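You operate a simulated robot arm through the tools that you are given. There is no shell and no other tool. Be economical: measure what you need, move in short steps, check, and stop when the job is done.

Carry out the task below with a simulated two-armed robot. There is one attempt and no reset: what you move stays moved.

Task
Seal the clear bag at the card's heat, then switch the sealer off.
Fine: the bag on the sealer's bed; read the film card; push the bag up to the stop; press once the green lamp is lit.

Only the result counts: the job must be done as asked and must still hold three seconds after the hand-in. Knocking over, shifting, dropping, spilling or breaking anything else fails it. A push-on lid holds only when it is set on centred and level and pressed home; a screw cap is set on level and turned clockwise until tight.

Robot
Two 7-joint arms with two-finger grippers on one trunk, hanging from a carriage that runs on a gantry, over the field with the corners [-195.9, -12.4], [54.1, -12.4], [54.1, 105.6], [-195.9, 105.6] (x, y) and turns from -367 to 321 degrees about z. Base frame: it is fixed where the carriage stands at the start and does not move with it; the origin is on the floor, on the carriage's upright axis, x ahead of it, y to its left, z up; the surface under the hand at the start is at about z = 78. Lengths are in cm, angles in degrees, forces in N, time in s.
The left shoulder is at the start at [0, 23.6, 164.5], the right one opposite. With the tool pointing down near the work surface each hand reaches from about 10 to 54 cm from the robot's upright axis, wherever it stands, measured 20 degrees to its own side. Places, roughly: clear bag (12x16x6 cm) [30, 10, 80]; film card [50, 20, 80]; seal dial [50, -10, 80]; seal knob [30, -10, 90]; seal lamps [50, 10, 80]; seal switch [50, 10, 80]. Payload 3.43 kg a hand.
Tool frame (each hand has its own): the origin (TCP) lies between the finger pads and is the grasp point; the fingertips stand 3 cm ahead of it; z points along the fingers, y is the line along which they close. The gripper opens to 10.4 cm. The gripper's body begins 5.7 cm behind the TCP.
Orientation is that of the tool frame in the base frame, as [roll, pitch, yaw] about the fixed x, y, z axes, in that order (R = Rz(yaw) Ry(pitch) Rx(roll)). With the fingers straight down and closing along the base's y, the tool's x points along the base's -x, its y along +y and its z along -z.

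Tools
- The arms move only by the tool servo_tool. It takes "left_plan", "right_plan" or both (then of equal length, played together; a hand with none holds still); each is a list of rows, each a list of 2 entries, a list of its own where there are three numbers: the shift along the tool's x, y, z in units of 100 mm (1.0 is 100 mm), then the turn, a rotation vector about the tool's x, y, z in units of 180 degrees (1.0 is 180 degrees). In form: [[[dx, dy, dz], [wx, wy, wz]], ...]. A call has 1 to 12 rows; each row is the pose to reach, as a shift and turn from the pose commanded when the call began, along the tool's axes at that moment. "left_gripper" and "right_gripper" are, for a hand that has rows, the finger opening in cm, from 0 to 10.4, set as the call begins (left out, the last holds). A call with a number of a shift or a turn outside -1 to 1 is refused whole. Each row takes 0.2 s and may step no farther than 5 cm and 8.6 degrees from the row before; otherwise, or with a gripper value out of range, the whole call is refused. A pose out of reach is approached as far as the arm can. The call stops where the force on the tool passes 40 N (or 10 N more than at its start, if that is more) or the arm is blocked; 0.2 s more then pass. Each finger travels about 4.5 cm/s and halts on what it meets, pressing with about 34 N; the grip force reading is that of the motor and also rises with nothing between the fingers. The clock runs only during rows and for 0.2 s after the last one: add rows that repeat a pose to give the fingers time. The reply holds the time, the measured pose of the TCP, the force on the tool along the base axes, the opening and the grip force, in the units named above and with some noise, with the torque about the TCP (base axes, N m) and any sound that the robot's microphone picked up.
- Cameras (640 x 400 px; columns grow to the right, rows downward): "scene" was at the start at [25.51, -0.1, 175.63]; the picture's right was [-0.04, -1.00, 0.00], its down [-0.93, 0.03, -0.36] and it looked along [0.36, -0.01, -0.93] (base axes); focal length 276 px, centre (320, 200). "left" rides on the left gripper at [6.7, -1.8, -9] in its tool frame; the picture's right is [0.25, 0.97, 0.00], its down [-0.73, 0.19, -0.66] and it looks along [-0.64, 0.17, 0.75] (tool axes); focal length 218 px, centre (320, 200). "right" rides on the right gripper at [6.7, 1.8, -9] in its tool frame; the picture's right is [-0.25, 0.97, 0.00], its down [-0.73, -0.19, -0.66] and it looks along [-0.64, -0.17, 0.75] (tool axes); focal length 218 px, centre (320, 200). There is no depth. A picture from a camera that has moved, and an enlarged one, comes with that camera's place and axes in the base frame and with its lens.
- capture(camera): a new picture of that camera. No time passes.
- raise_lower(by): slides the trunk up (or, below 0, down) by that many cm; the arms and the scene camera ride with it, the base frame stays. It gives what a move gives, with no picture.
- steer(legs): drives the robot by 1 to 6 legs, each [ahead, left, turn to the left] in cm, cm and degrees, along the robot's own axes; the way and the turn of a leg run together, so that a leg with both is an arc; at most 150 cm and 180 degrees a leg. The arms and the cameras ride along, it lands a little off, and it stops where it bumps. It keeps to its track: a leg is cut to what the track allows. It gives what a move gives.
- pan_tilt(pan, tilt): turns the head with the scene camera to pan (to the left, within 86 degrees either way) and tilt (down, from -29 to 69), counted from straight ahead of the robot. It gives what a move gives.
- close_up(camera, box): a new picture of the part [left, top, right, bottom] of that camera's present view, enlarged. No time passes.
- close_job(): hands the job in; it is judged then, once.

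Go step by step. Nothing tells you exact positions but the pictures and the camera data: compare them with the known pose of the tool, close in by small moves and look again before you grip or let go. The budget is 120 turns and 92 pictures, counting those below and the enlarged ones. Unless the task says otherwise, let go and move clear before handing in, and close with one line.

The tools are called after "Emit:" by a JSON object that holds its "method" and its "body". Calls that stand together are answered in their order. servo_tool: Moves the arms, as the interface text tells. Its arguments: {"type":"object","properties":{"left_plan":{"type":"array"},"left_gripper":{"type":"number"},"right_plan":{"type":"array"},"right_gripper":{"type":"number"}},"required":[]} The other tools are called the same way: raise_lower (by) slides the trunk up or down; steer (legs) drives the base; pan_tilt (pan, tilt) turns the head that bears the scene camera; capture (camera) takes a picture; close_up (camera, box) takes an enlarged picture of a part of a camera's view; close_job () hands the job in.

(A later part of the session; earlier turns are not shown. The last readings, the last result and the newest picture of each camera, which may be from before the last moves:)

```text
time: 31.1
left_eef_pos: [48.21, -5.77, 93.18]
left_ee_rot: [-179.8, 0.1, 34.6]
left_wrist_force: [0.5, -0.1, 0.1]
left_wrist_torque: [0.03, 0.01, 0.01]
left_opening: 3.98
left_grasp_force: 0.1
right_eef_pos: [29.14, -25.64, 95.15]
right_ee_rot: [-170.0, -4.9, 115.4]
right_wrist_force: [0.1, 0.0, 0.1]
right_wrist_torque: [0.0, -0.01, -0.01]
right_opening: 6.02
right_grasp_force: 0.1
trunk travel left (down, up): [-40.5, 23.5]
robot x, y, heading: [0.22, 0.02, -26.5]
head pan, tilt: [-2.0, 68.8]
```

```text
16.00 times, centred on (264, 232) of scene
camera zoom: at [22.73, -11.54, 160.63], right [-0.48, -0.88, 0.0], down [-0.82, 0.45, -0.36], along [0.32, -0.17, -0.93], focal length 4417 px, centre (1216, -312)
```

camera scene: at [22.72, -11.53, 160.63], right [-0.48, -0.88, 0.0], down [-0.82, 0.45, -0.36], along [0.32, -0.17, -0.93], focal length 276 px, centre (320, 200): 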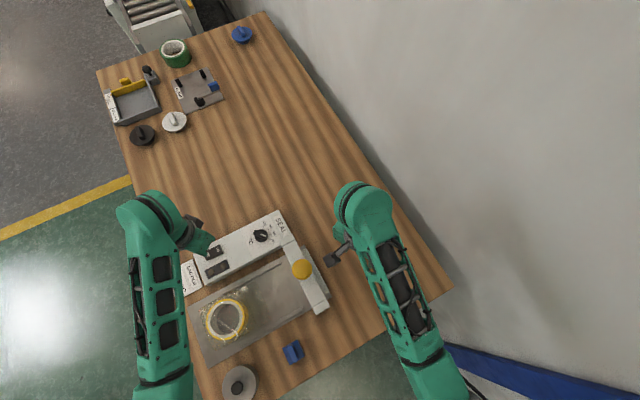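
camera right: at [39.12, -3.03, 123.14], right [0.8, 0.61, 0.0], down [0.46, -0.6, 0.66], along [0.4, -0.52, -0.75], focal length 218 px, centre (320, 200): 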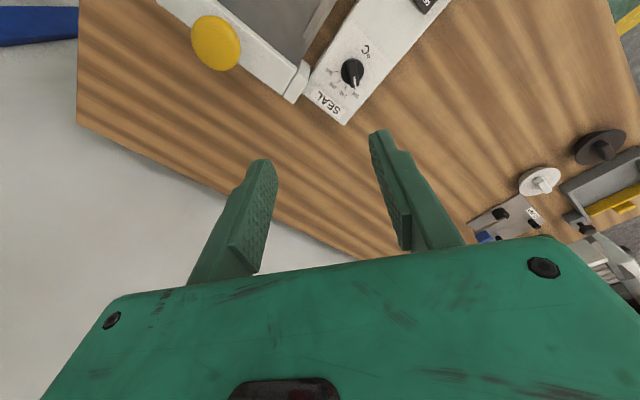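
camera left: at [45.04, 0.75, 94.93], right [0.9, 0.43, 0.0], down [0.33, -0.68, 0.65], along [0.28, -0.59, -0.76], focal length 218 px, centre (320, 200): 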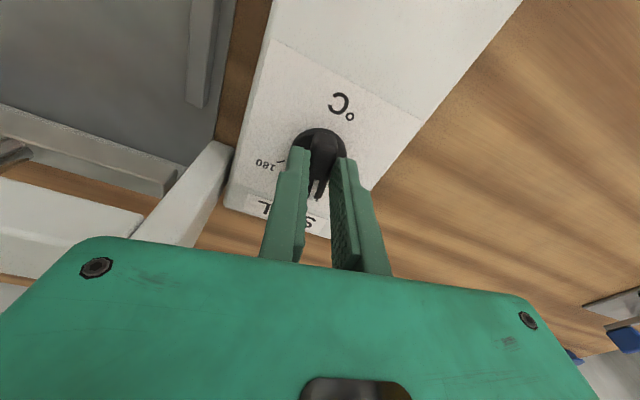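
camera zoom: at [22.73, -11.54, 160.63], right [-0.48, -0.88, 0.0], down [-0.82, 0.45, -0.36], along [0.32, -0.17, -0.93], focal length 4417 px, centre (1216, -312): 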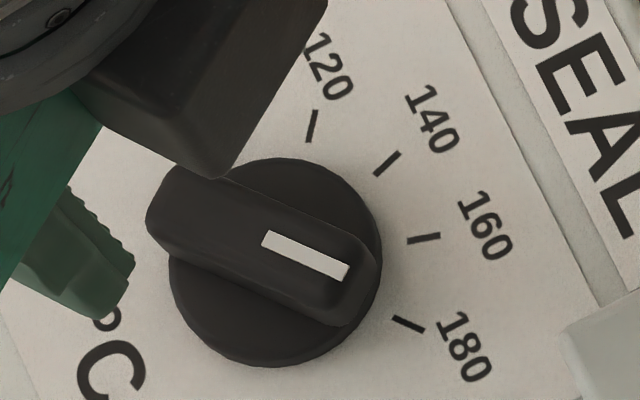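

Emit:
{"method": "close_up", "body": {"camera": "scene", "box": [260, 232, 272, 239.5]}}

```text
16.00 times, centred on (266, 236) of scene
camera zoom: at [22.73, -11.54, 160.63], right [-0.48, -0.88, 0.0], down [-0.82, 0.45, -0.36], along [0.32, -0.17, -0.93], focal length 4417 px, centre (1184, -372)
```

zoom: 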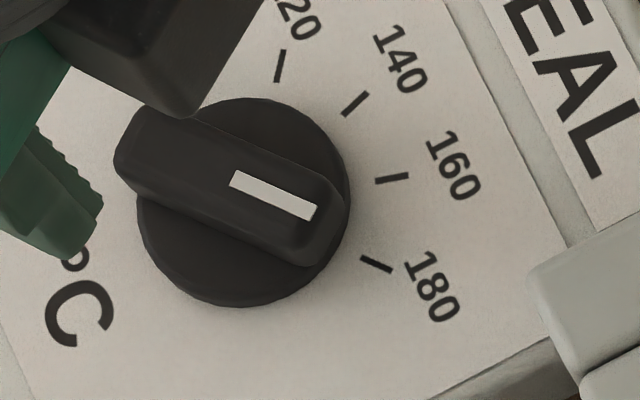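

Pointer is still about 3° short of the tick direction, so I'll do one more small nudge.

Emit:
{"method": "servo_tool", "body": {"left_plan": [[[0, 0.005, 0.35], [0, 0, 0]], [[0, 0.005, 0.7], [0, 0, 0]]]}}

Emit:
{"method": "servo_tool", "body": {"left_plan": [[[0, 0, 0], [0, 0, 0]], [[0, 0, 0], [0, 0, 0]], [[0, 0, 0], [0, 0, 0]], [[0, 0, 0], [0, 0, 0]], [[0, 0, 0], [0, 0, 0.014]], [[0, 0, 0], [0, 0, 0.014]]], "left_gripper": 0}}

Emit:
{"method": "servo_tool", "body": {"left_plan": [[[0, 0, 0], [0, 0, 0]], [[0, 0, 0], [0, 0, 0]], [[0, 0, 0], [0, 0, 0]], [[0, 0, -0.3], [0, 0, 0]], [[0, 0, -0.7], [0, 0, 0]]], "left_gripper": 4}}

Emit:
{"method": "close_up", "body": {"camera": "scene", "box": [248, 222, 280, 242]}}

```text
time: 31.7
left_eef_pos: [48.34, -5.95, 86.12]
left_ee_rot: [-179.9, 0.1, 34.6]
left_wrist_force: [-0.7, 0.3, 0.4]
left_wrist_torque: [-0.02, 0.06, 0.02]
left_opening: 4.02
left_grasp_force: 0.0
right_eef_pos: [28.98, -25.52, 95.17]
right_ee_rot: [-170.1, -4.9, 115.4]
right_wrist_force: [-0.5, 0.6, 0.8]
right_wrist_torque: [0.0, 0.01, 0.0]
right_opening: 6.0
right_grasp_force: 0.0
trunk travel left (down, up): [-40.5, 23.5]
robot x, y, heading: [0.08, -0.31, -26.4]
head pan, tilt: [-2.0, 68.8]
```

```text
time: 33.1
left_eef_pos: [48.26, -5.73, 86.1]
left_ee_rot: [-179.8, 0.1, 32.2]
left_wrist_force: [-4.3, 3.0, -3.1]
left_wrist_torque: [0.07, -0.03, 1.26]
left_opening: 1.59
left_grasp_force: 45.2
right_eef_pos: [28.87, -25.43, 95.17]
right_ee_rot: [-170.0, -5.1, 115.4]
right_wrist_force: [-0.2, -0.5, -0.6]
right_wrist_torque: [-0.01, 0.0, 0.01]
right_opening: 5.99
right_grasp_force: 0.1
trunk travel left (down, up): [-40.5, 23.5]
robot x, y, heading: [0.09, -0.11, -26.5]
head pan, tilt: [-2.0, 68.8]
```

```text
time: 34.3
left_eef_pos: [48.49, -5.74, 93.15]
left_ee_rot: [-179.9, 0.0, 32.1]
left_wrist_force: [-0.1, -0.3, 0.2]
left_wrist_torque: [-0.01, -0.01, 0.06]
left_opening: 3.99
left_grasp_force: 0.0
right_eef_pos: [28.98, -25.64, 95.08]
right_ee_rot: [-170.0, -5.0, 115.4]
right_wrist_force: [0.5, 0.1, -0.1]
right_wrist_torque: [0.0, -0.05, -0.05]
right_opening: 5.99
right_grasp_force: 0.0
trunk travel left (down, up): [-40.5, 23.5]
robot x, y, heading: [-0.04, -0.13, -26.8]
head pan, tilt: [-2.0, 68.8]
```

```text
16.00 times, centred on (264, 232) of scene
camera zoom: at [22.73, -11.55, 160.63], right [-0.48, -0.88, 0.0], down [-0.82, 0.45, -0.36], along [0.32, -0.17, -0.93], focal length 4417 px, centre (1216, -312)
```

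zoom: 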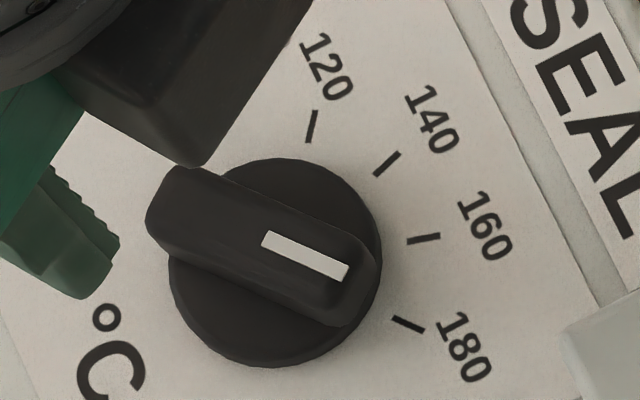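

The pointer didn't move any further: the dial is at its end stop at 180. Next I take the left hand, fingers closed, to the switch's ON side.

Emit:
{"method": "servo_tool", "body": {"left_plan": [[[0.073, -0.082, 0], [0, 0, -0.0417]], [[0.147, -0.163, 0], [0, 0, -0.0833]], [[0.22, -0.245, 0], [0, 0, -0.125]], [[0.293, -0.327, 0], [0, 0, -0.1667]], [[0.367, -0.408, 0], [0, 0, -0.2083]], [[0.44, -0.49, 0], [0, 0, -0.25]], [[0.513, -0.572, 0], [0, 0, -0.2917]], [[0.587, -0.653, 0], [0, 0, -0.3333]], [[0.66, -0.735, 0], [0, 0, -0.375]], [[0.733, -0.817, 0], [0, 0, -0.4167]], [[0.807, -0.898, 0], [0, 0, -0.4583]], [[0.88, -0.98, 0], [0, 0, -0.5]]], "left_gripper": 0}}

Emit:
{"method": "capture", "body": {"camera": "left"}}

Emit:
{"method": "close_up", "body": {"camera": "scene", "box": [180, 205, 308, 285]}}

```text
time: 36.9
left_eef_pos: [50.51, 7.3, 93.23]
left_ee_rot: [-180.0, -0.1, 122.3]
left_wrist_force: [-0.1, 0.2, 0.1]
left_wrist_torque: [0.02, 0.0, 0.0]
left_opening: 0.03
left_grasp_force: 33.8
right_eef_pos: [29.0, -25.58, 95.18]
right_ee_rot: [-170.1, -5.0, 115.4]
right_wrist_force: [0.4, 0.2, -0.2]
right_wrist_torque: [0.02, -0.01, 0.0]
right_opening: 5.99
right_grasp_force: 0.0
trunk travel left (down, up): [-40.5, 23.5]
robot x, y, heading: [-0.1, 0.18, -26.5]
head pan, tilt: [-2.0, 68.8]
```

```text
58 pictures are left
camera left: at [45.54, 11.97, 102.22], right [0.68, 0.73, 0.0], down [0.55, -0.52, 0.66], along [0.48, -0.45, -0.76], focal length 218 px, centre (320, 200)
```

left: 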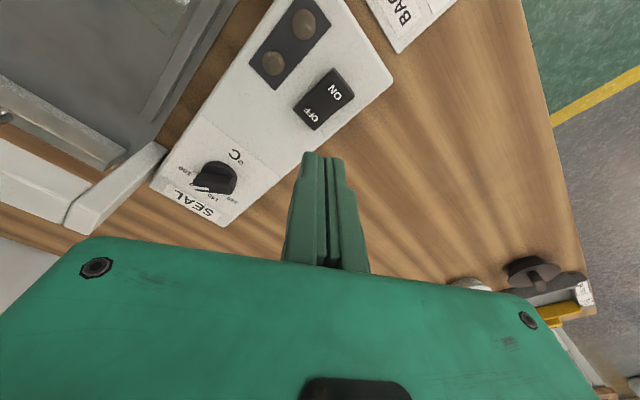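

```text
5.00 times, centred on (244, 245) of scene
camera zoom: at [22.72, -11.53, 160.63], right [-0.48, -0.88, 0.0], down [-0.82, 0.45, -0.36], along [0.32, -0.17, -0.93], focal length 1380 px, centre (700, -25)
```

zoom: 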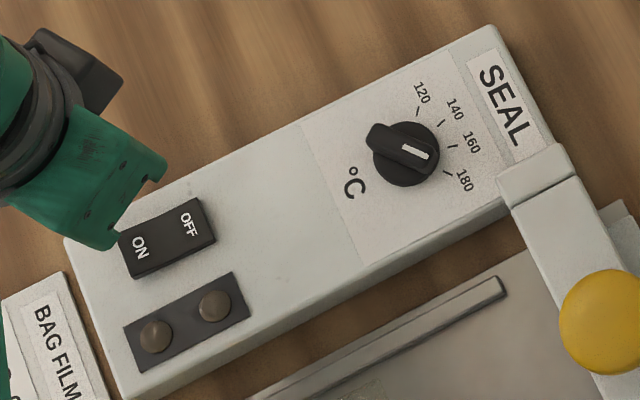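

ON's label is at about [50.0, 9.6]; I'll go over it and press down in small steps.

Emit:
{"method": "servo_tool", "body": {"left_plan": [[[0.25, 0.1, 0.1], [0, 0, 0]], [[0.25, 0.1, 0.35], [0, 0, 0]], [[0.25, 0.1, 0.5], [0, 0, 0]]]}}

Emit:
{"method": "capture", "body": {"camera": "left"}}

```text
time: 37.7
left_eef_pos: [49.85, 9.93, 88.24]
left_ee_rot: [-179.9, -0.1, 122.3]
left_wrist_force: [-0.6, -0.1, -0.7]
left_wrist_torque: [0.03, 0.02, -0.01]
left_opening: 0.0
left_grasp_force: 34.4
right_eef_pos: [28.95, -25.53, 95.11]
right_ee_rot: [-170.0, -4.9, 115.4]
right_wrist_force: [0.1, 0.0, -0.5]
right_wrist_torque: [0.0, 0.0, -0.02]
right_opening: 6.0
right_grasp_force: 0.1
trunk travel left (down, up): [-40.5, 23.5]
robot x, y, heading: [0.3, 0.12, -26.2]
head pan, tilt: [-2.0, 68.8]
```

```text
56 pictures are left
camera left: at [44.98, 14.64, 97.23], right [0.68, 0.73, 0.0], down [0.55, -0.52, 0.66], along [0.48, -0.45, -0.76], focal length 218 px, centre (320, 200)
```

left: 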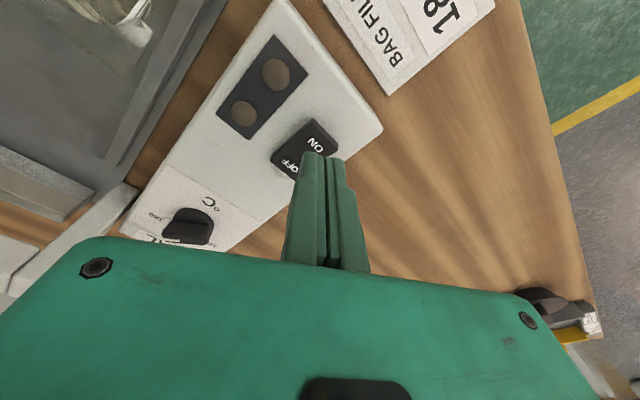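

Emit:
{"method": "servo_tool", "body": {"left_plan": [[[0, 0, 0.06], [0, 0, 0]], [[0, 0, 0.12], [0, 0, 0]], [[0, 0, 0.18], [0, 0, 0]], [[0, 0, 0.24], [0, 0, 0]], [[0, 0, 0.3], [0, 0, 0]]]}}

Emit:
{"method": "capture", "body": {"camera": "left"}}

```text
time: 38.9
left_eef_pos: [50.15, 9.79, 85.17]
left_ee_rot: [-179.9, -0.1, 122.2]
left_wrist_force: [0.2, 0.4, 0.4]
left_wrist_torque: [0.02, 0.0, -0.01]
left_opening: 0.0
left_grasp_force: 34.0
right_eef_pos: [28.98, -25.56, 95.12]
right_ee_rot: [-169.9, -5.0, 115.3]
right_wrist_force: [-0.1, 0.0, -0.7]
right_wrist_torque: [0.01, 0.02, -0.02]
right_opening: 5.99
right_grasp_force: 0.2
trunk travel left (down, up): [-40.5, 23.5]
robot x, y, heading: [-0.21, -0.21, -26.3]
head pan, tilt: [-2.0, 68.8]
```

```text
55 pictures are left
camera left: at [45.15, 14.58, 94.16], right [0.68, 0.73, 0.0], down [0.55, -0.52, 0.66], along [0.48, -0.45, -0.76], focal length 218 px, centre (320, 200)
```

left: 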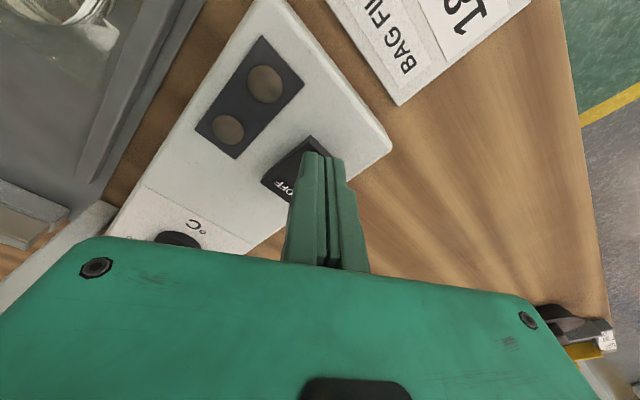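

No contact yet at tip z≈82.2; continuing down gently.

Emit:
{"method": "servo_tool", "body": {"left_plan": [[[0, 0, 0.02], [0, 0, 0]], [[0, 0, 0.04], [0, 0, 0]], [[0, 0, 0.06], [0, 0, 0]], [[0, 0, 0.08], [0, 0, 0]]]}}

Emit:
{"method": "capture", "body": {"camera": "left"}}

```text
time: 39.9
left_eef_pos: [50.15, 9.84, 84.64]
left_ee_rot: [180.0, 0.1, 122.2]
left_wrist_force: [-7.5, 1.7, 15.7]
left_wrist_torque: [-0.2, 0.21, -0.12]
left_opening: 0.0
left_grasp_force: 34.2
right_eef_pos: [28.85, -25.6, 95.02]
right_ee_rot: [-170.1, -5.0, 115.4]
right_wrist_force: [0.3, 0.4, 0.5]
right_wrist_torque: [-0.02, -0.01, 0.0]
right_opening: 6.04
right_grasp_force: 0.0
trunk travel left (down, up): [-40.5, 23.5]
robot x, y, heading: [0.01, -0.3, -26.6]
head pan, tilt: [-2.0, 68.8]
```

```text
54 pictures are left
camera left: at [45.19, 14.6, 93.59], right [0.68, 0.73, 0.0], down [0.55, -0.52, 0.66], along [0.48, -0.45, -0.75], focal length 218 px, centre (320, 200)
```

left: 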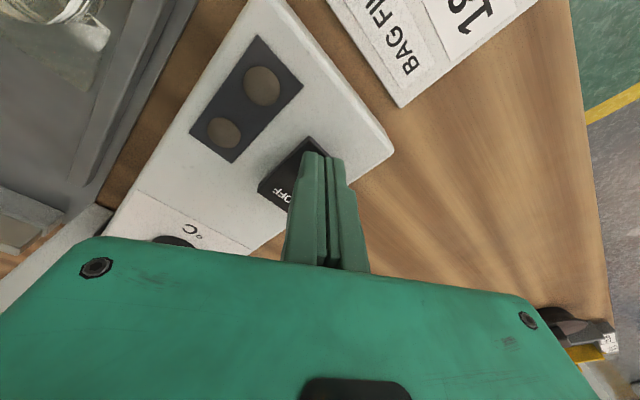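

Contact with 16 N but the lamps are still dark; press a little further.

Emit:
{"method": "servo_tool", "body": {"left_plan": [[[0, 0, 0.01], [0, 0, 0]], [[0, 0, 0.02], [0, 0, 0]], [[0, 0, 0.03], [0, 0, 0]], [[0, 0, 0.04], [0, 0, 0]]]}}

Emit:
{"method": "capture", "body": {"camera": "left"}}

```text
time: 40.5
left_eef_pos: [50.35, 9.84, 84.66]
left_ee_rot: [179.9, 0.2, 122.2]
left_wrist_force: [-5.0, 2.0, 9.4]
left_wrist_torque: [-0.07, 0.15, -0.07]
left_opening: 0.0
left_grasp_force: 34.1
right_eef_pos: [28.91, -25.5, 95.08]
right_ee_rot: [-170.0, -5.1, 115.4]
right_wrist_force: [-0.7, 0.0, -0.4]
right_wrist_torque: [0.0, 0.04, 0.03]
right_opening: 6.04
right_grasp_force: 0.1
trunk travel left (down, up): [-40.5, 23.5]
robot x, y, heading: [-0.21, -0.15, -26.6]
head pan, tilt: [-2.0, 68.8]
stopped in row 2 (left hand): the force on the tool passed its limit at 42 N (the readings are from after the stop); the commanded pose is now the measured one
```

```text
53 pictures are left
camera left: at [45.28, 14.58, 93.57], right [0.68, 0.73, 0.0], down [0.55, -0.51, 0.66], along [0.48, -0.45, -0.75], focal length 218 px, centre (320, 200)
```

left: 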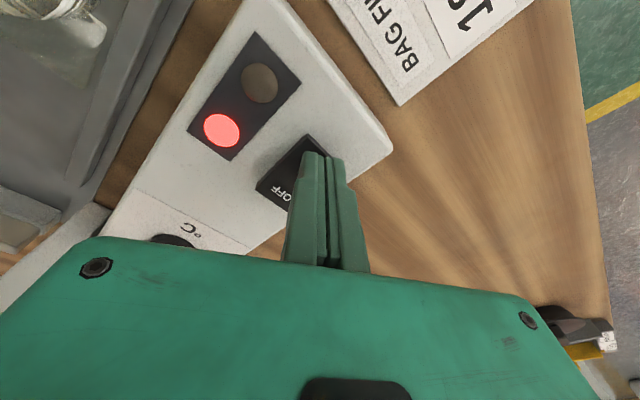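

The sealer is on: the red lamp is lit and heating. Now I lift and carry the left hand to the bag's outer (left) side, turned so the two fingers stand side by side along x.

Emit:
{"method": "servo_tool", "body": {"left_plan": [[[0, 0, -0.4], [0, 0, 0]], [[0, 0, -0.85], [0, 0, 0]], [[0.2, -0.11, -0.9], [0, 0, 0.0417]], [[0.4, -0.22, -0.9], [0, 0, 0.0833]], [[0.65, -0.37, -0.9], [0, 0, 0.125]], [[0.91, -0.51, -0.9], [0, 0, 0.1667]], [[0.91, -0.51, -0.9], [0, 0, 0.179]]], "left_gripper": 7}}

Emit:
{"method": "capture", "body": {"camera": "scene"}}

```text
time: 42.0
left_eef_pos: [41.23, 14.81, 93.61]
left_ee_rot: [179.8, 0.1, 89.9]
left_wrist_force: [0.1, -0.2, 0.1]
left_wrist_torque: [0.0, -0.01, -0.02]
left_opening: 7.01
left_grasp_force: 0.1
right_eef_pos: [28.98, -25.67, 95.09]
right_ee_rot: [-170.0, -5.0, 115.4]
right_wrist_force: [0.0, 0.3, 0.8]
right_wrist_torque: [0.01, -0.01, 0.0]
right_opening: 6.0
right_grasp_force: 0.1
trunk travel left (down, up): [-40.5, 23.5]
robot x, y, heading: [-0.04, 0.02, -26.4]
head pan, tilt: [-2.0, 68.8]
```

```text
52 pictures are left
camera scene: at [22.72, -11.54, 160.64], right [-0.48, -0.88, 0.0], down [-0.82, 0.45, -0.36], along [0.32, -0.17, -0.93], focal length 276 px, centre (320, 200)
```

scene: 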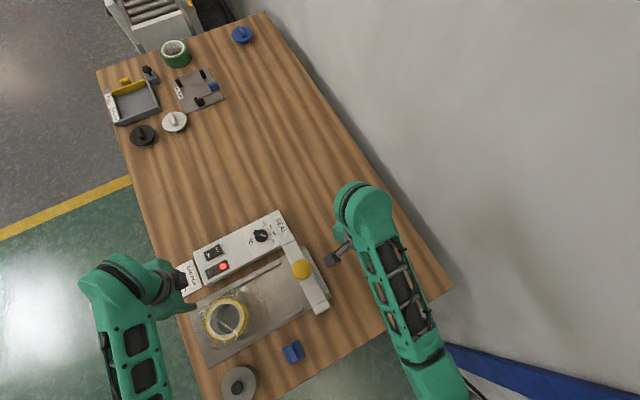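

Emit:
{"method": "servo_tool", "body": {"left_plan": [[[0.25, -0.4, 0], [0, 0, 0]], [[0.45, -0.75, 0], [0, 0, 0]], [[0.55, -0.92, 0.1], [0, 0, 0]], [[0.55, -0.92, 0.4], [0, 0, 0]]]}}

Emit:
{"method": "capture", "body": {"camera": "left"}}

Emit:
{"method": "close_up", "body": {"camera": "scene", "box": [160, 240, 340, 380]}}

```text
time: 43.0
left_eef_pos: [31.73, 20.17, 89.4]
left_ee_rot: [179.8, 0.1, 90.0]
left_wrist_force: [0.2, -0.3, -0.2]
left_wrist_torque: [0.02, 0.0, -0.01]
left_opening: 7.01
left_grasp_force: 0.0
right_eef_pos: [29.02, -25.62, 95.09]
right_ee_rot: [-170.0, -5.0, 115.5]
right_wrist_force: [0.0, 0.6, 0.9]
right_wrist_torque: [0.0, 0.02, 0.0]
right_opening: 6.0
right_grasp_force: 0.0
trunk travel left (down, up): [-40.5, 23.5]
robot x, y, heading: [0.33, -0.03, -26.5]
head pan, tilt: [-2.0, 68.8]
```

```text
51 pictures are left
camera left: at [30.03, 26.89, 98.49], right [0.97, 0.25, 0.0], down [0.19, -0.73, 0.66], along [0.17, -0.64, -0.75], focal length 218 px, centre (320, 200)
```

left: 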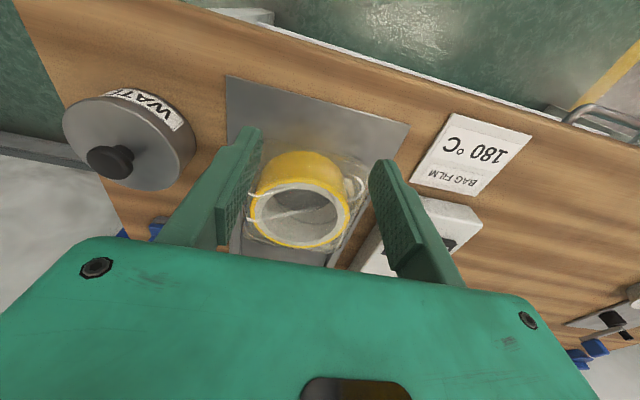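

```text
2.86 times, centred on (250, 310) of scene
camera zoom: at [22.7, -11.54, 160.64], right [-0.48, -0.88, 0.0], down [-0.82, 0.45, -0.36], along [0.32, -0.17, -0.93], focal length 789 px, centre (520, -114)
```

zoom: 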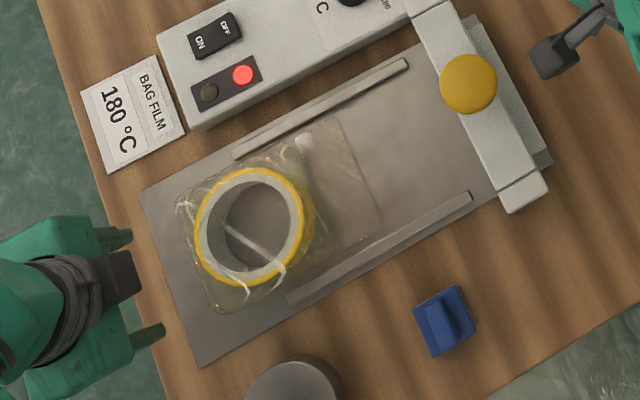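

Bag centre is x≈32, left edge y≈17, and the fingers are just outside it. Lowering to pushing height.

Emit:
{"method": "servo_tool", "body": {"left_plan": [[[0, 0.02, 0.2], [0, 0, 0]], [[0, 0.02, 0.4], [0, 0, 0]], [[0, 0.02, 0.55], [0, 0, 0]], [[0, 0.02, 0.6], [0, 0, 0]]]}}

Emit:
{"method": "servo_tool", "body": {"left_plan": [[[-0.1, 0, 0], [0, 0, 0]], [[-0.2, 0, 0], [0, 0, 0]], [[-0.3, 0, 0], [0, 0, 0]], [[-0.4, 0, 0], [0, 0, 0]]]}}

Emit:
{"method": "capture", "body": {"camera": "left"}}

Emit:
{"method": "close_up", "body": {"camera": "scene", "box": [160, 240, 340, 380]}}

```text
time: 44.0
left_eef_pos: [31.87, 20.17, 83.52]
left_ee_rot: [179.9, 0.2, 90.1]
left_wrist_force: [0.4, -0.6, 0.0]
left_wrist_torque: [-0.02, -0.03, 0.01]
left_opening: 7.01
left_grasp_force: 0.0
right_eef_pos: [29.05, -25.53, 95.04]
right_ee_rot: [-170.0, -4.9, 115.4]
right_wrist_force: [0.4, -0.3, -0.4]
right_wrist_torque: [-0.02, 0.02, 0.03]
right_opening: 6.01
right_grasp_force: 0.2
trunk travel left (down, up): [-40.5, 23.5]
robot x, y, heading: [0.0, 0.05, -26.5]
head pan, tilt: [-2.0, 68.8]
```

```text
time: 45.0
left_eef_pos: [32.14, 16.16, 83.36]
left_ee_rot: [179.9, 0.1, 90.0]
left_wrist_force: [0.8, -1.0, -0.5]
left_wrist_torque: [0.03, -0.03, 0.0]
left_opening: 6.96
left_grasp_force: 0.0
right_eef_pos: [29.01, -25.63, 95.13]
right_ee_rot: [-170.0, -5.0, 115.4]
right_wrist_force: [-0.9, 1.1, -0.1]
right_wrist_torque: [-0.02, 0.0, -0.03]
right_opening: 6.0
right_grasp_force: 0.0
trunk travel left (down, up): [-40.5, 23.5]
robot x, y, heading: [-0.05, -0.02, -26.5]
head pan, tilt: [-2.0, 68.8]
```

```text
49 pictures are left
camera left: at [30.39, 22.89, 92.36], right [0.97, 0.25, 0.0], down [0.19, -0.73, 0.66], along [0.17, -0.64, -0.75], focal length 218 px, centre (320, 200)
```

left: 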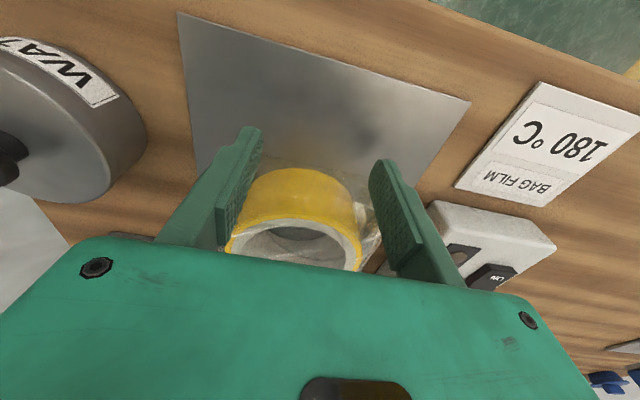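

```text
2.86 times, centred on (250, 310) of scene
camera zoom: at [22.7, -11.53, 160.63], right [-0.48, -0.88, 0.0], down [-0.82, 0.45, -0.36], along [0.32, -0.17, -0.93], focal length 789 px, centre (520, -114)
```

zoom: 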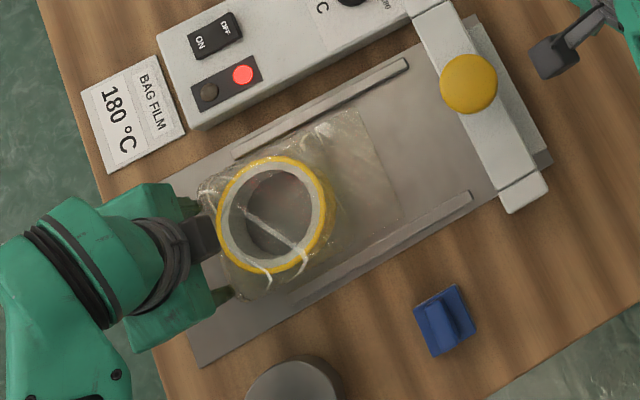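

The bag moves straight with the fingers. Continuing the push.

Emit:
{"method": "servo_tool", "body": {"left_plan": [[[-0.1, 0, 0], [0, 0, 0]], [[-0.2, 0, 0], [0, 0, 0]], [[-0.3, 0, 0], [0, 0, 0]], [[-0.4, 0, 0], [0, 0, 0]], [[-0.5, 0, 0], [0, 0, 0]], [[-0.6, 0, 0], [0, 0, 0]], [[-0.7, 0, 0], [0, 0, 0]], [[-0.8, 0, 0], [0, 0, 0]]]}}

Emit:
{"method": "close_up", "body": {"camera": "scene", "box": [180, 220, 340, 344]}}

```text
time: 46.9
left_eef_pos: [32.05, 8.14, 83.64]
left_ee_rot: [179.8, 0.2, 90.1]
left_wrist_force: [-0.8, 0.0, 0.2]
left_wrist_torque: [0.0, -0.01, -0.04]
left_opening: 7.02
left_grasp_force: 0.1
right_eef_pos: [28.87, -25.62, 95.2]
right_ee_rot: [-170.0, -5.0, 115.4]
right_wrist_force: [0.5, -0.7, 0.3]
right_wrist_torque: [0.01, 0.0, 0.02]
right_opening: 5.99
right_grasp_force: 0.1
trunk travel left (down, up): [-40.5, 23.5]
robot x, y, heading: [0.07, 0.33, -26.6]
head pan, tilt: [-2.0, 68.8]
```

```text
3.23 times, centred on (260, 282) of scene
camera zoom: at [22.7, -11.54, 160.63], right [-0.48, -0.88, 0.0], down [-0.82, 0.45, -0.36], along [0.32, -0.17, -0.93], focal length 890 px, centre (514, -64)
```

zoom: 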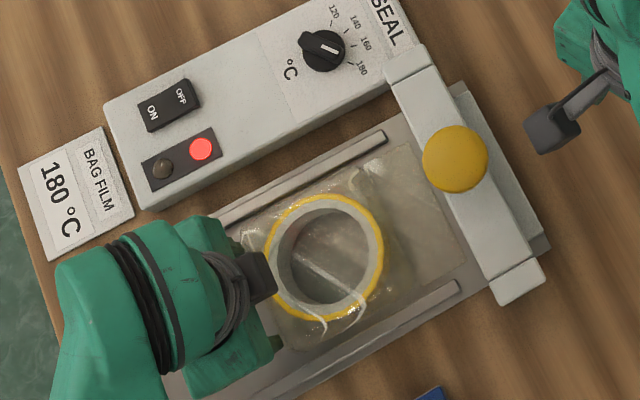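

The flap's end is about to enter the jaw gap. Pushing on, more slowly.

Emit:
{"method": "servo_tool", "body": {"left_plan": [[[-0.06, 0, 0], [0, 0, 0]], [[-0.12, 0, 0], [0, 0, 0]], [[-0.18, 0, 0], [0, 0, 0]], [[-0.24, 0, 0], [0, 0, 0]], [[-0.3, 0, 0], [0, 0, 0]]]}}

Emit:
{"method": "close_up", "body": {"camera": "scene", "box": [220, 220, 340, 313]}}

```text
time: 48.0
left_eef_pos: [32.04, 5.25, 83.4]
left_ee_rot: [179.9, 0.1, 90.1]
left_wrist_force: [0.9, 1.1, 0.4]
left_wrist_torque: [0.01, 0.02, 0.02]
left_opening: 6.99
left_grasp_force: 0.1
right_eef_pos: [29.0, -25.54, 95.13]
right_ee_rot: [-170.0, -5.0, 115.3]
right_wrist_force: [-0.7, -0.1, 0.3]
right_wrist_torque: [0.03, 0.01, 0.04]
right_opening: 6.0
right_grasp_force: 0.0
trunk travel left (down, up): [-40.5, 23.5]
robot x, y, heading: [-0.12, 0.23, -26.5]
head pan, tilt: [-2.0, 68.8]
```

```text
4.30 times, centred on (280, 266) of scene
camera zoom: at [22.7, -11.53, 160.63], right [-0.48, -0.88, 0.0], down [-0.82, 0.45, -0.36], along [0.32, -0.17, -0.93], focal length 1187 px, centre (492, -86)
```

zoom: 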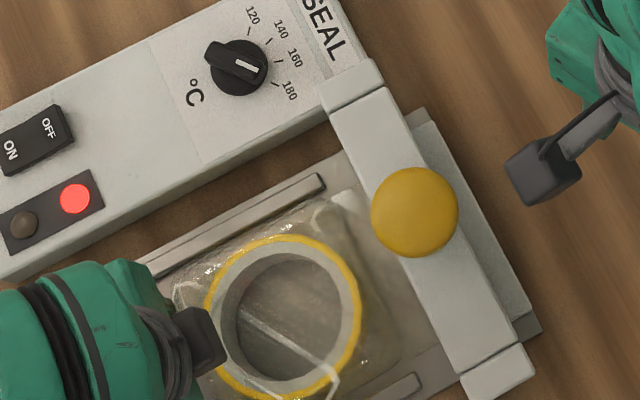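

Emit:
{"method": "servo_tool", "body": {"left_plan": [[[-0.02, 0, 0], [0, 0, 0]], [[-0.04, 0, 0], [0, 0, 0]], [[-0.06, 0, 0], [0, 0, 0]], [[-0.08, 0, 0], [0, 0, 0]], [[-0.1, 0, 0], [0, 0, 0]], [[-0.12, 0, 0], [0, 0, 0]]]}}

Emit:
{"method": "close_up", "body": {"camera": "scene", "box": [220, 220, 340, 313]}}

```text
time: 49.5
left_eef_pos: [32.21, 4.01, 83.59]
left_ee_rot: [179.8, 0.2, 90.1]
left_wrist_force: [0.2, -0.4, 0.0]
left_wrist_torque: [0.01, 0.0, -0.01]
left_opening: 7.0
left_grasp_force: 0.0
right_eef_pos: [29.06, -25.59, 95.17]
right_ee_rot: [-169.9, -4.9, 115.4]
right_wrist_force: [-0.3, -0.2, 0.1]
right_wrist_torque: [0.01, -0.01, 0.02]
right_opening: 5.98
right_grasp_force: 0.0
trunk travel left (down, up): [-40.5, 23.5]
robot x, y, heading: [0.09, -0.01, -26.6]
head pan, tilt: [-2.0, 68.8]
```

```text
4.30 times, centred on (280, 266) of scene
camera zoom: at [22.7, -11.53, 160.63], right [-0.48, -0.88, 0.0], down [-0.82, 0.45, -0.36], along [0.32, -0.17, -0.93], focal length 1187 px, centre (492, -86)
```

zoom: 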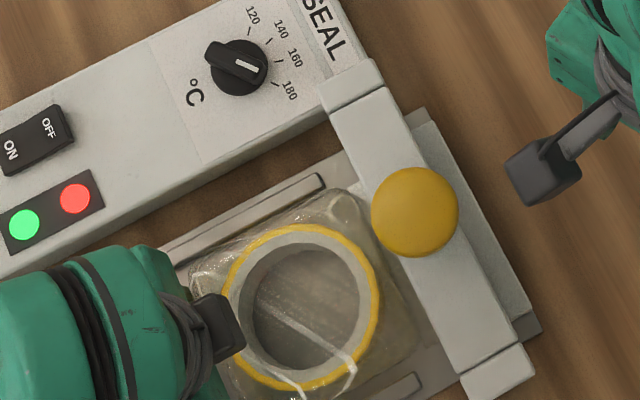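

The green lamp is lit now. The bag hasn't met the stop yet; pushing in small steps until there's a force.

Emit:
{"method": "servo_tool", "body": {"left_plan": [[[-0.02, 0, 0], [0, 0, 0]], [[-0.04, 0, 0], [0, 0, 0]], [[-0.06, 0, 0], [0, 0, 0]], [[-0.08, 0, 0], [0, 0, 0]], [[-0.1, 0, 0], [0, 0, 0]]]}}

Emit:
{"method": "close_up", "body": {"camera": "scene", "box": [220, 220, 340, 313]}}

```text
time: 50.6
left_eef_pos: [32.26, 3.52, 83.54]
left_ee_rot: [179.9, -0.2, 90.0]
left_wrist_force: [1.0, 16.4, 4.9]
left_wrist_torque: [-0.05, -0.03, 0.01]
left_opening: 6.98
left_grasp_force: 0.0
right_eef_pos: [29.0, -25.29, 95.06]
right_ee_rot: [-170.1, -5.2, 115.4]
right_wrist_force: [0.3, -0.1, -0.4]
right_wrist_torque: [-0.06, 0.01, -0.03]
right_opening: 6.01
right_grasp_force: 0.0
trunk travel left (down, up): [-40.5, 23.5]
robot x, y, heading: [0.13, -0.3, -26.6]
head pan, tilt: [-2.0, 68.8]
```

```text
4.30 times, centred on (280, 266) of scene
camera zoom: at [22.73, -11.33, 160.62], right [-0.48, -0.88, 0.0], down [-0.82, 0.45, -0.36], along [0.32, -0.17, -0.93], focal length 1187 px, centre (492, -86)
```

zoom: 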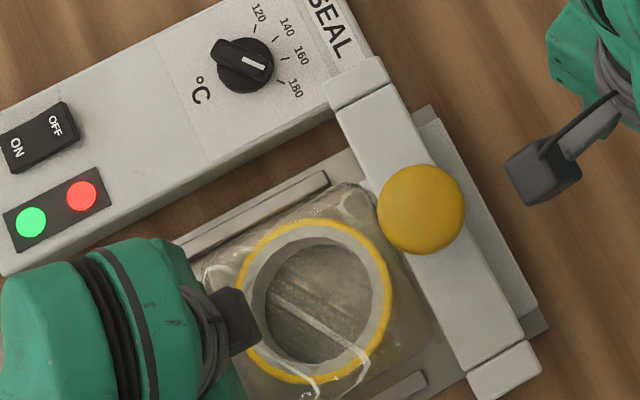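

The push meets 16 N: the bag is at the stop. I'll back off, raise, and check.

Emit:
{"method": "servo_tool", "body": {"left_plan": [[[0.15, 0, 0], [0, 0, 0]], [[0.3, 0, 0], [0, 0, 0]], [[0.3, 0, -0.4], [0, 0, 0]], [[0.3, 0, -0.8], [0, 0, 0]], [[0.3, 0, -1.0], [0, 0, 0]]], "left_gripper": 7}}

Emit:
{"method": "close_up", "body": {"camera": "scene", "box": [220, 220, 340, 313]}}

Emit:
{"method": "capture", "body": {"camera": "left"}}

```text
time: 51.9
left_eef_pos: [32.06, 6.08, 93.47]
left_ee_rot: [180.0, 0.1, 89.8]
left_wrist_force: [0.8, 0.5, 0.4]
left_wrist_torque: [0.01, -0.02, 0.01]
left_opening: 7.0
left_grasp_force: 0.0
right_eef_pos: [28.97, -25.58, 95.1]
right_ee_rot: [-170.0, -5.0, 115.4]
right_wrist_force: [-0.9, -0.6, -1.2]
right_wrist_torque: [0.0, 0.01, 0.04]
right_opening: 5.99
right_grasp_force: 0.0
trunk travel left (down, up): [-40.5, 23.5]
robot x, y, heading: [-0.03, -0.22, -26.6]
head pan, tilt: [-2.0, 68.8]
```

```text
4.30 times, centred on (280, 266) of scene
camera zoom: at [22.7, -11.53, 160.63], right [-0.48, -0.88, 0.0], down [-0.82, 0.45, -0.36], along [0.32, -0.17, -0.93], focal length 1187 px, centre (492, -86)
```

zoom: 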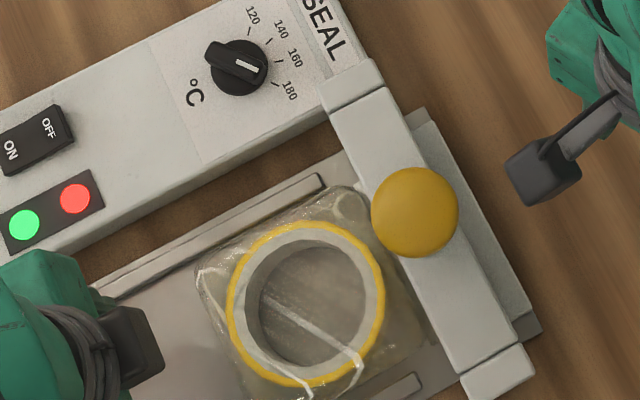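

```text
42 pictures are left
camera left: at [30.36, 12.93, 102.45], right [0.97, 0.25, 0.0], down [0.19, -0.73, 0.66], along [0.17, -0.64, -0.75], focal length 218 px, centre (320, 200)
```

left: 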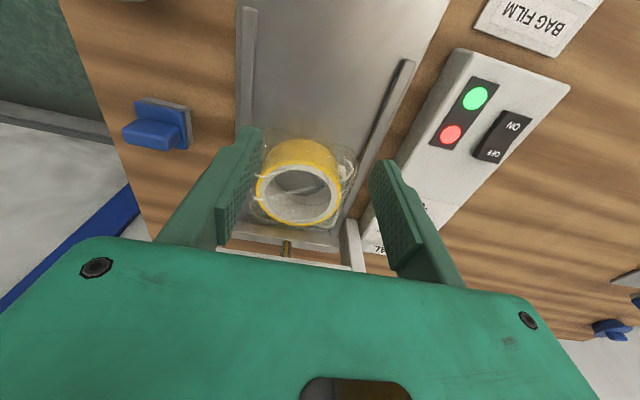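

Both lamps are lit, and the bag sits at the stop. Triangulating, the knob's top is about [32.0,-11.9,94]; I'll close the fingers and go over it at a safe height.

Emit:
{"method": "servo_tool", "body": {"left_plan": [[[0, 0, -0.45], [0, 0, 0]], [[-0.1, 0, -0.85], [0, 0, 0]], [[-0.5, 0, -0.9], [0, 0, 0]], [[-0.9, 0, -0.9], [0, 0, 0]]], "left_gripper": 0}}

Emit:
{"method": "servo_tool", "body": {"left_plan": [[[-0.4, 0, 0], [0, 0, 0]], [[-0.8, 0, 0], [0, 0, 0]], [[-0.89, 0, 0], [0, 0, 0]]]}}

Emit:
{"method": "capture", "body": {"camera": "left"}}

Emit:
{"method": "capture", "body": {"camera": "scene"}}

```text
time: 52.9
left_eef_pos: [31.73, -2.93, 102.62]
left_ee_rot: [179.9, 0.1, 89.9]
left_wrist_force: [0.3, 0.2, 0.0]
left_wrist_torque: [-0.01, 0.03, -0.02]
left_opening: 0.01
left_grasp_force: 17.9
right_eef_pos: [29.02, -25.7, 95.07]
right_ee_rot: [-170.0, -5.0, 115.5]
right_wrist_force: [-0.4, 0.1, 0.0]
right_wrist_torque: [0.02, 0.02, -0.02]
right_opening: 6.01
right_grasp_force: 0.0
trunk travel left (down, up): [-40.5, 23.5]
robot x, y, heading: [0.15, 0.25, -26.7]
head pan, tilt: [-2.0, 68.8]
```

```text
time: 53.6
left_eef_pos: [32.01, -11.75, 102.71]
left_ee_rot: [179.9, 0.1, 90.1]
left_wrist_force: [0.3, 0.7, 0.2]
left_wrist_torque: [-0.03, -0.01, 0.03]
left_opening: 0.0
left_grasp_force: 34.2
right_eef_pos: [29.03, -25.55, 95.11]
right_ee_rot: [-170.1, -4.9, 115.4]
right_wrist_force: [0.4, 0.8, -0.2]
right_wrist_torque: [0.0, 0.01, 0.02]
right_opening: 6.0
right_grasp_force: 0.1
trunk travel left (down, up): [-40.5, 23.5]
robot x, y, heading: [0.02, -0.12, -26.7]
head pan, tilt: [-2.0, 68.8]
```

```text
41 pictures are left
camera left: at [30.3, -5.07, 111.6], right [0.97, 0.25, 0.0], down [0.19, -0.73, 0.66], along [0.17, -0.64, -0.75], focal length 218 px, centre (320, 200)
```

left: 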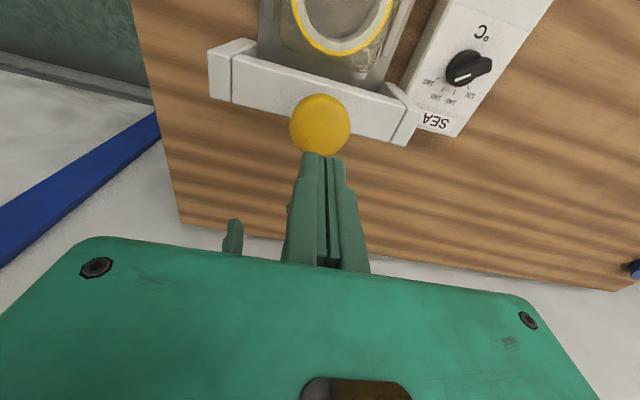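

```text
40 pictures are left
camera scene: at [22.7, -11.53, 160.63], right [-0.48, -0.88, 0.0], down [-0.82, 0.45, -0.36], along [0.32, -0.17, -0.93], focal length 276 px, centre (320, 200)
```

scene: 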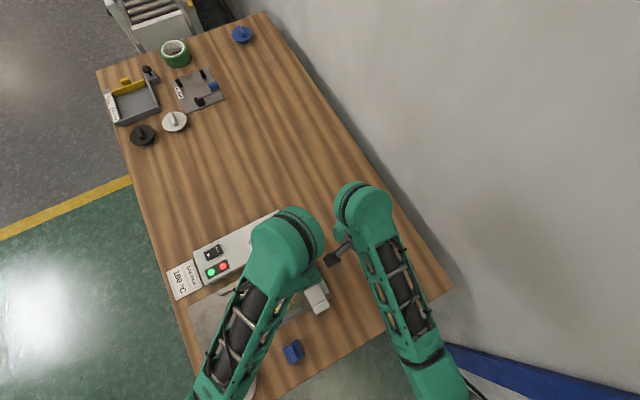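

Aligned over the knob. Descending to contact in small steps.

Emit:
{"method": "servo_tool", "body": {"left_plan": [[[-0.02, 0.01, 0.2], [0, 0, 0]], [[-0.02, 0.01, 0.4], [0, 0, 0]], [[-0.02, 0.01, 0.5], [0, 0, 0]], [[-0.02, 0.01, 0.56], [0, 0, 0]], [[-0.02, 0.01, 0.62], [0, 0, 0]]]}}

Emit:
{"method": "capture", "body": {"camera": "left"}}

```text
time: 54.9
left_eef_pos: [32.28, -12.01, 96.53]
left_ee_rot: [179.7, 0.2, 89.9]
left_wrist_force: [4.8, -0.2, 5.0]
left_wrist_torque: [-0.08, 0.49, 0.22]
left_opening: 0.63
left_grasp_force: 34.6
right_eef_pos: [29.02, -25.68, 95.0]
right_ee_rot: [-169.9, -5.0, 115.4]
right_wrist_force: [-4.1, -0.3, -2.4]
right_wrist_torque: [-0.26, -0.46, 0.43]
right_opening: 5.97
right_grasp_force: 0.0
trunk travel left (down, up): [-40.5, 23.5]
robot x, y, heading: [0.16, 0.16, -26.5]
head pan, tilt: [-2.0, 68.8]
```

```text
39 pictures are left
camera left: at [30.52, -5.34, 105.42], right [0.97, 0.25, 0.0], down [0.19, -0.73, 0.66], along [0.17, -0.64, -0.75], focal length 218 px, centre (320, 200)
```

left: 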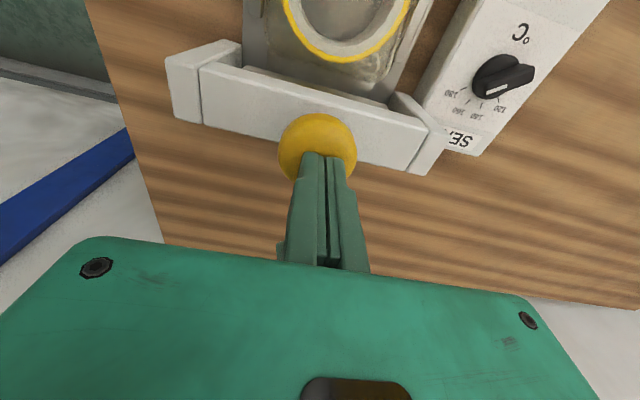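

The right hand is too close and touches the left fingers; I'll raise the left slightly and move the right hand away.

Emit:
{"method": "servo_tool", "body": {"left_plan": [[[0, 0, -0.2], [0, 0, 0]], [[0, 0, -0.4], [0, 0, 0]]]}}

Emit:
{"method": "servo_tool", "body": {"right_plan": [[[-0.1, -0.1, -0.1], [0, 0, 0]], [[-0.25, -0.25, -0.3], [0, 0, 0]], [[-0.4, -0.4, -0.5], [0, 0, 0]], [[-0.5, -0.5, -0.7], [0, 0, 0]]]}}

Emit:
{"method": "capture", "body": {"camera": "scene"}}

```text
time: 55.5
left_eef_pos: [32.02, -12.06, 100.44]
left_ee_rot: [-180.0, 0.1, 89.9]
left_wrist_force: [-0.7, 0.2, 0.1]
left_wrist_torque: [0.01, 0.01, 0.02]
left_opening: 0.01
left_grasp_force: 35.3
right_eef_pos: [28.97, -25.64, 95.13]
right_ee_rot: [-169.9, -5.1, 115.3]
right_wrist_force: [-0.5, -0.1, 0.2]
right_wrist_torque: [0.01, -0.02, 0.01]
right_opening: 6.0
right_grasp_force: 0.1
trunk travel left (down, up): [-40.5, 23.5]
robot x, y, heading: [-0.12, -0.06, -26.6]
head pan, tilt: [-2.0, 68.8]
```

```text
time: 56.5
left_eef_pos: [32.17, -12.11, 100.47]
left_ee_rot: [179.9, 0.1, 90.0]
left_wrist_force: [0.9, 0.2, 0.5]
left_wrist_torque: [-0.01, -0.03, -0.01]
left_opening: 0.02
left_grasp_force: 34.5
right_eef_pos: [28.12, -32.17, 102.55]
right_ee_rot: [-169.8, -5.0, 115.4]
right_wrist_force: [0.2, 0.1, -1.0]
right_wrist_torque: [-0.03, 0.0, -0.01]
right_opening: 6.01
right_grasp_force: 0.1
trunk travel left (down, up): [-40.5, 23.5]
robot x, y, heading: [0.24, -0.37, -26.7]
head pan, tilt: [-2.0, 68.8]
```

```text
38 pictures are left
camera scene: at [22.7, -11.55, 160.63], right [-0.48, -0.88, 0.0], down [-0.82, 0.45, -0.36], along [0.32, -0.17, -0.93], focal length 276 px, centre (320, 200)
```

scene: 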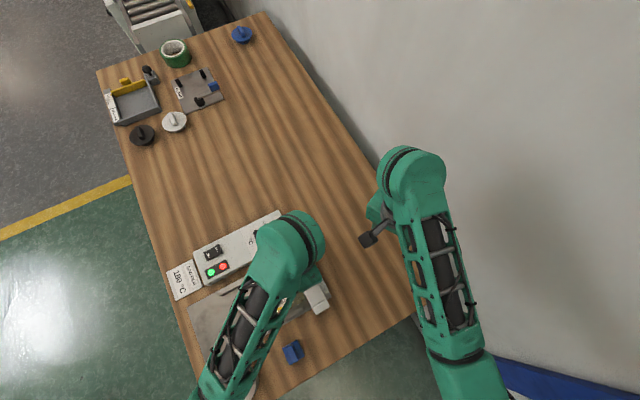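

The right hand is clear. Going down onto the knob again.

Emit:
{"method": "servo_tool", "body": {"left_plan": [[[0, 0, 0.2], [0, 0, 0]], [[0, 0, 0.4], [0, 0, 0]], [[0, 0, 0.45], [0, 0, 0]], [[0, 0, 0.5], [0, 0, 0]], [[0, 0, 0.55], [0, 0, 0]]]}}

Emit:
{"method": "capture", "body": {"camera": "left"}}

```text
time: 57.6
left_eef_pos: [32.25, -12.03, 94.92]
left_ee_rot: [179.9, 0.2, 89.9]
left_wrist_force: [-1.5, -1.7, 6.2]
left_wrist_torque: [0.07, 0.05, -0.06]
left_opening: 0.62
left_grasp_force: 34.4
right_eef_pos: [28.16, -32.15, 102.6]
right_ee_rot: [-170.0, -4.9, 115.3]
right_wrist_force: [0.0, 0.2, -0.2]
right_wrist_torque: [0.0, -0.02, -0.03]
right_opening: 5.96
right_grasp_force: 0.1
trunk travel left (down, up): [-40.5, 23.5]
robot x, y, heading: [0.21, -0.17, -26.6]
head pan, tilt: [-2.0, 68.8]
```

```text
37 pictures are left
camera left: at [30.48, -5.33, 103.82], right [0.97, 0.25, 0.0], down [0.19, -0.73, 0.66], along [0.17, -0.64, -0.75], focal length 218 px, centre (320, 200)
```

left: 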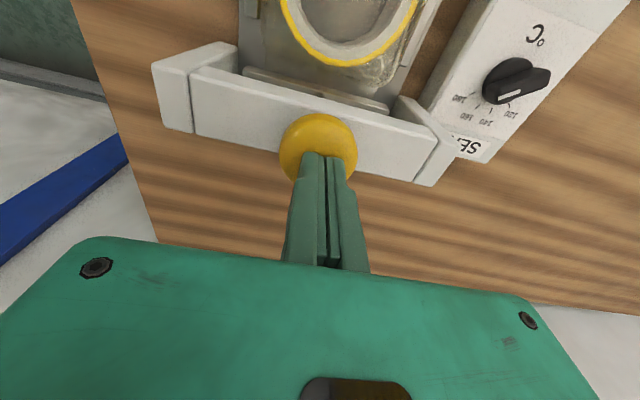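

The knob is yielding under a light spring force (6 N). Pressing on down.

Emit:
{"method": "servo_tool", "body": {"left_plan": [[[0, 0, 0.06], [0, 0, 0]], [[0, 0, 0.12], [0, 0, 0]], [[0, 0, 0.18], [0, 0, 0]], [[0, 0, 0.24], [0, 0, 0]]]}}

Emit:
{"method": "capture", "body": {"camera": "left"}}

```text
time: 58.1
left_eef_pos: [32.34, -12.18, 94.89]
left_ee_rot: [179.6, 1.0, 90.1]
left_wrist_force: [-1.7, 3.0, 7.3]
left_wrist_torque: [0.15, 0.05, 0.02]
left_opening: 0.0
left_grasp_force: 35.3
right_eef_pos: [28.08, -32.13, 102.53]
right_ee_rot: [-170.0, -4.9, 115.4]
right_wrist_force: [0.8, -0.4, 0.6]
right_wrist_torque: [0.03, -0.02, -0.01]
right_opening: 5.99
right_grasp_force: 0.0
trunk travel left (down, up): [-40.5, 23.5]
robot x, y, heading: [-0.24, 0.16, -26.8]
head pan, tilt: [-2.0, 68.8]
stopped in row 2 (left hand): the force on the tool passed its limit at 49 N (the readings are from after the stop); the commanded pose is now the measured one
```

```text
36 pictures are left
camera left: at [30.53, -5.42, 103.76], right [0.97, 0.25, 0.0], down [0.19, -0.72, 0.67], along [0.17, -0.65, -0.74], focal length 218 px, centre (320, 200)
```

left: 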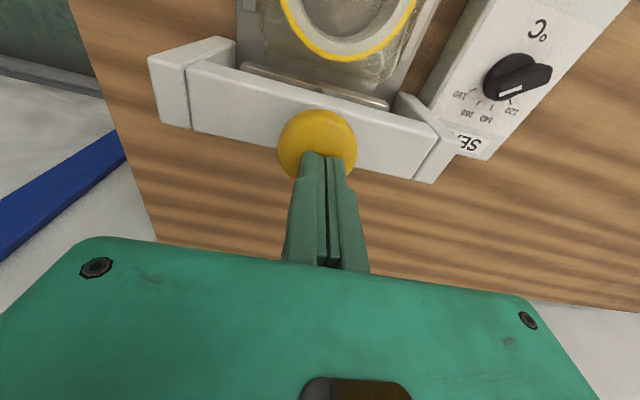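

The jaw bottomed out (49 N peak). I'll press again more gently and hold.

Emit:
{"method": "servo_tool", "body": {"left_plan": [[[0, 0, 0.01], [0, 0, 0]], [[0, 0, 0.02], [0, 0, 0]], [[0, 0, 0.03], [0, 0, 0]], [[0, 0, 0.03], [0, 0, 0]], [[0, 0, 0.03], [0, 0, 0]]]}}

Emit:
{"method": "close_up", "body": {"camera": "left", "box": [130, 0, 610, 200]}}

Emit:
{"method": "close_up", "body": {"camera": "scene", "box": [160, 220, 352, 340]}}

```text
time: 59.0
left_eef_pos: [32.3, -12.33, 94.96]
left_ee_rot: [179.3, 1.2, 90.1]
left_wrist_force: [-1.7, 4.6, 9.3]
left_wrist_torque: [0.19, 0.09, 0.01]
left_opening: 0.0
left_grasp_force: 34.8
right_eef_pos: [28.0, -32.0, 102.53]
right_ee_rot: [-170.0, -5.0, 115.5]
right_wrist_force: [0.1, -0.1, 0.1]
right_wrist_torque: [0.01, 0.06, -0.01]
right_opening: 6.0
right_grasp_force: 0.1
trunk travel left (down, up): [-40.5, 23.5]
robot x, y, heading: [0.49, 0.28, -26.6]
head pan, tilt: [-2.0, 68.8]
stopped in row 4 (left hand): the force on the tool passed its limit at 42 N (the readings are from after the stop); the commanded pose is now the measured one
```

```text
1.33 times, centred on (370, 100) of left
camera zoom: at [30.54, -5.46, 103.71], right [0.97, 0.26, 0.0], down [0.19, -0.71, 0.67], along [0.18, -0.65, -0.74], focal length 291 px, centre (253, 333)
```

zoom: 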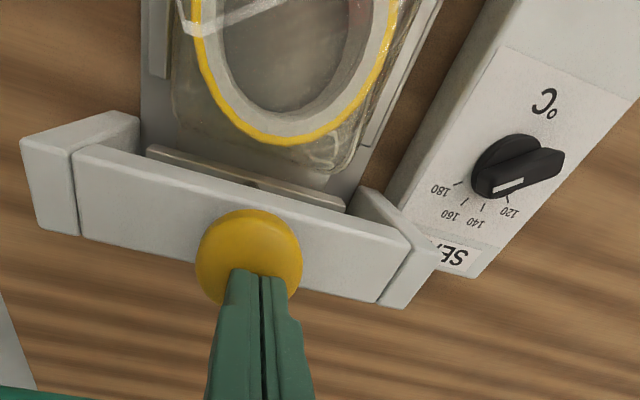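

```text
3.33 times, centred on (256, 280) of scene
camera zoom: at [22.68, -11.45, 160.58], right [-0.48, -0.88, 0.0], down [-0.82, 0.45, -0.36], along [0.32, -0.17, -0.93], focal length 920 px, centre (533, -67)
```

zoom: 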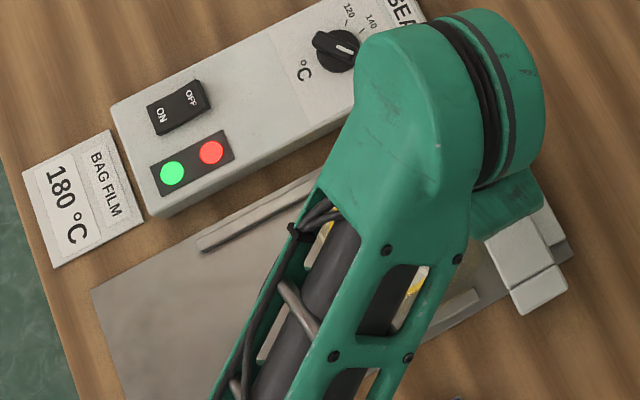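

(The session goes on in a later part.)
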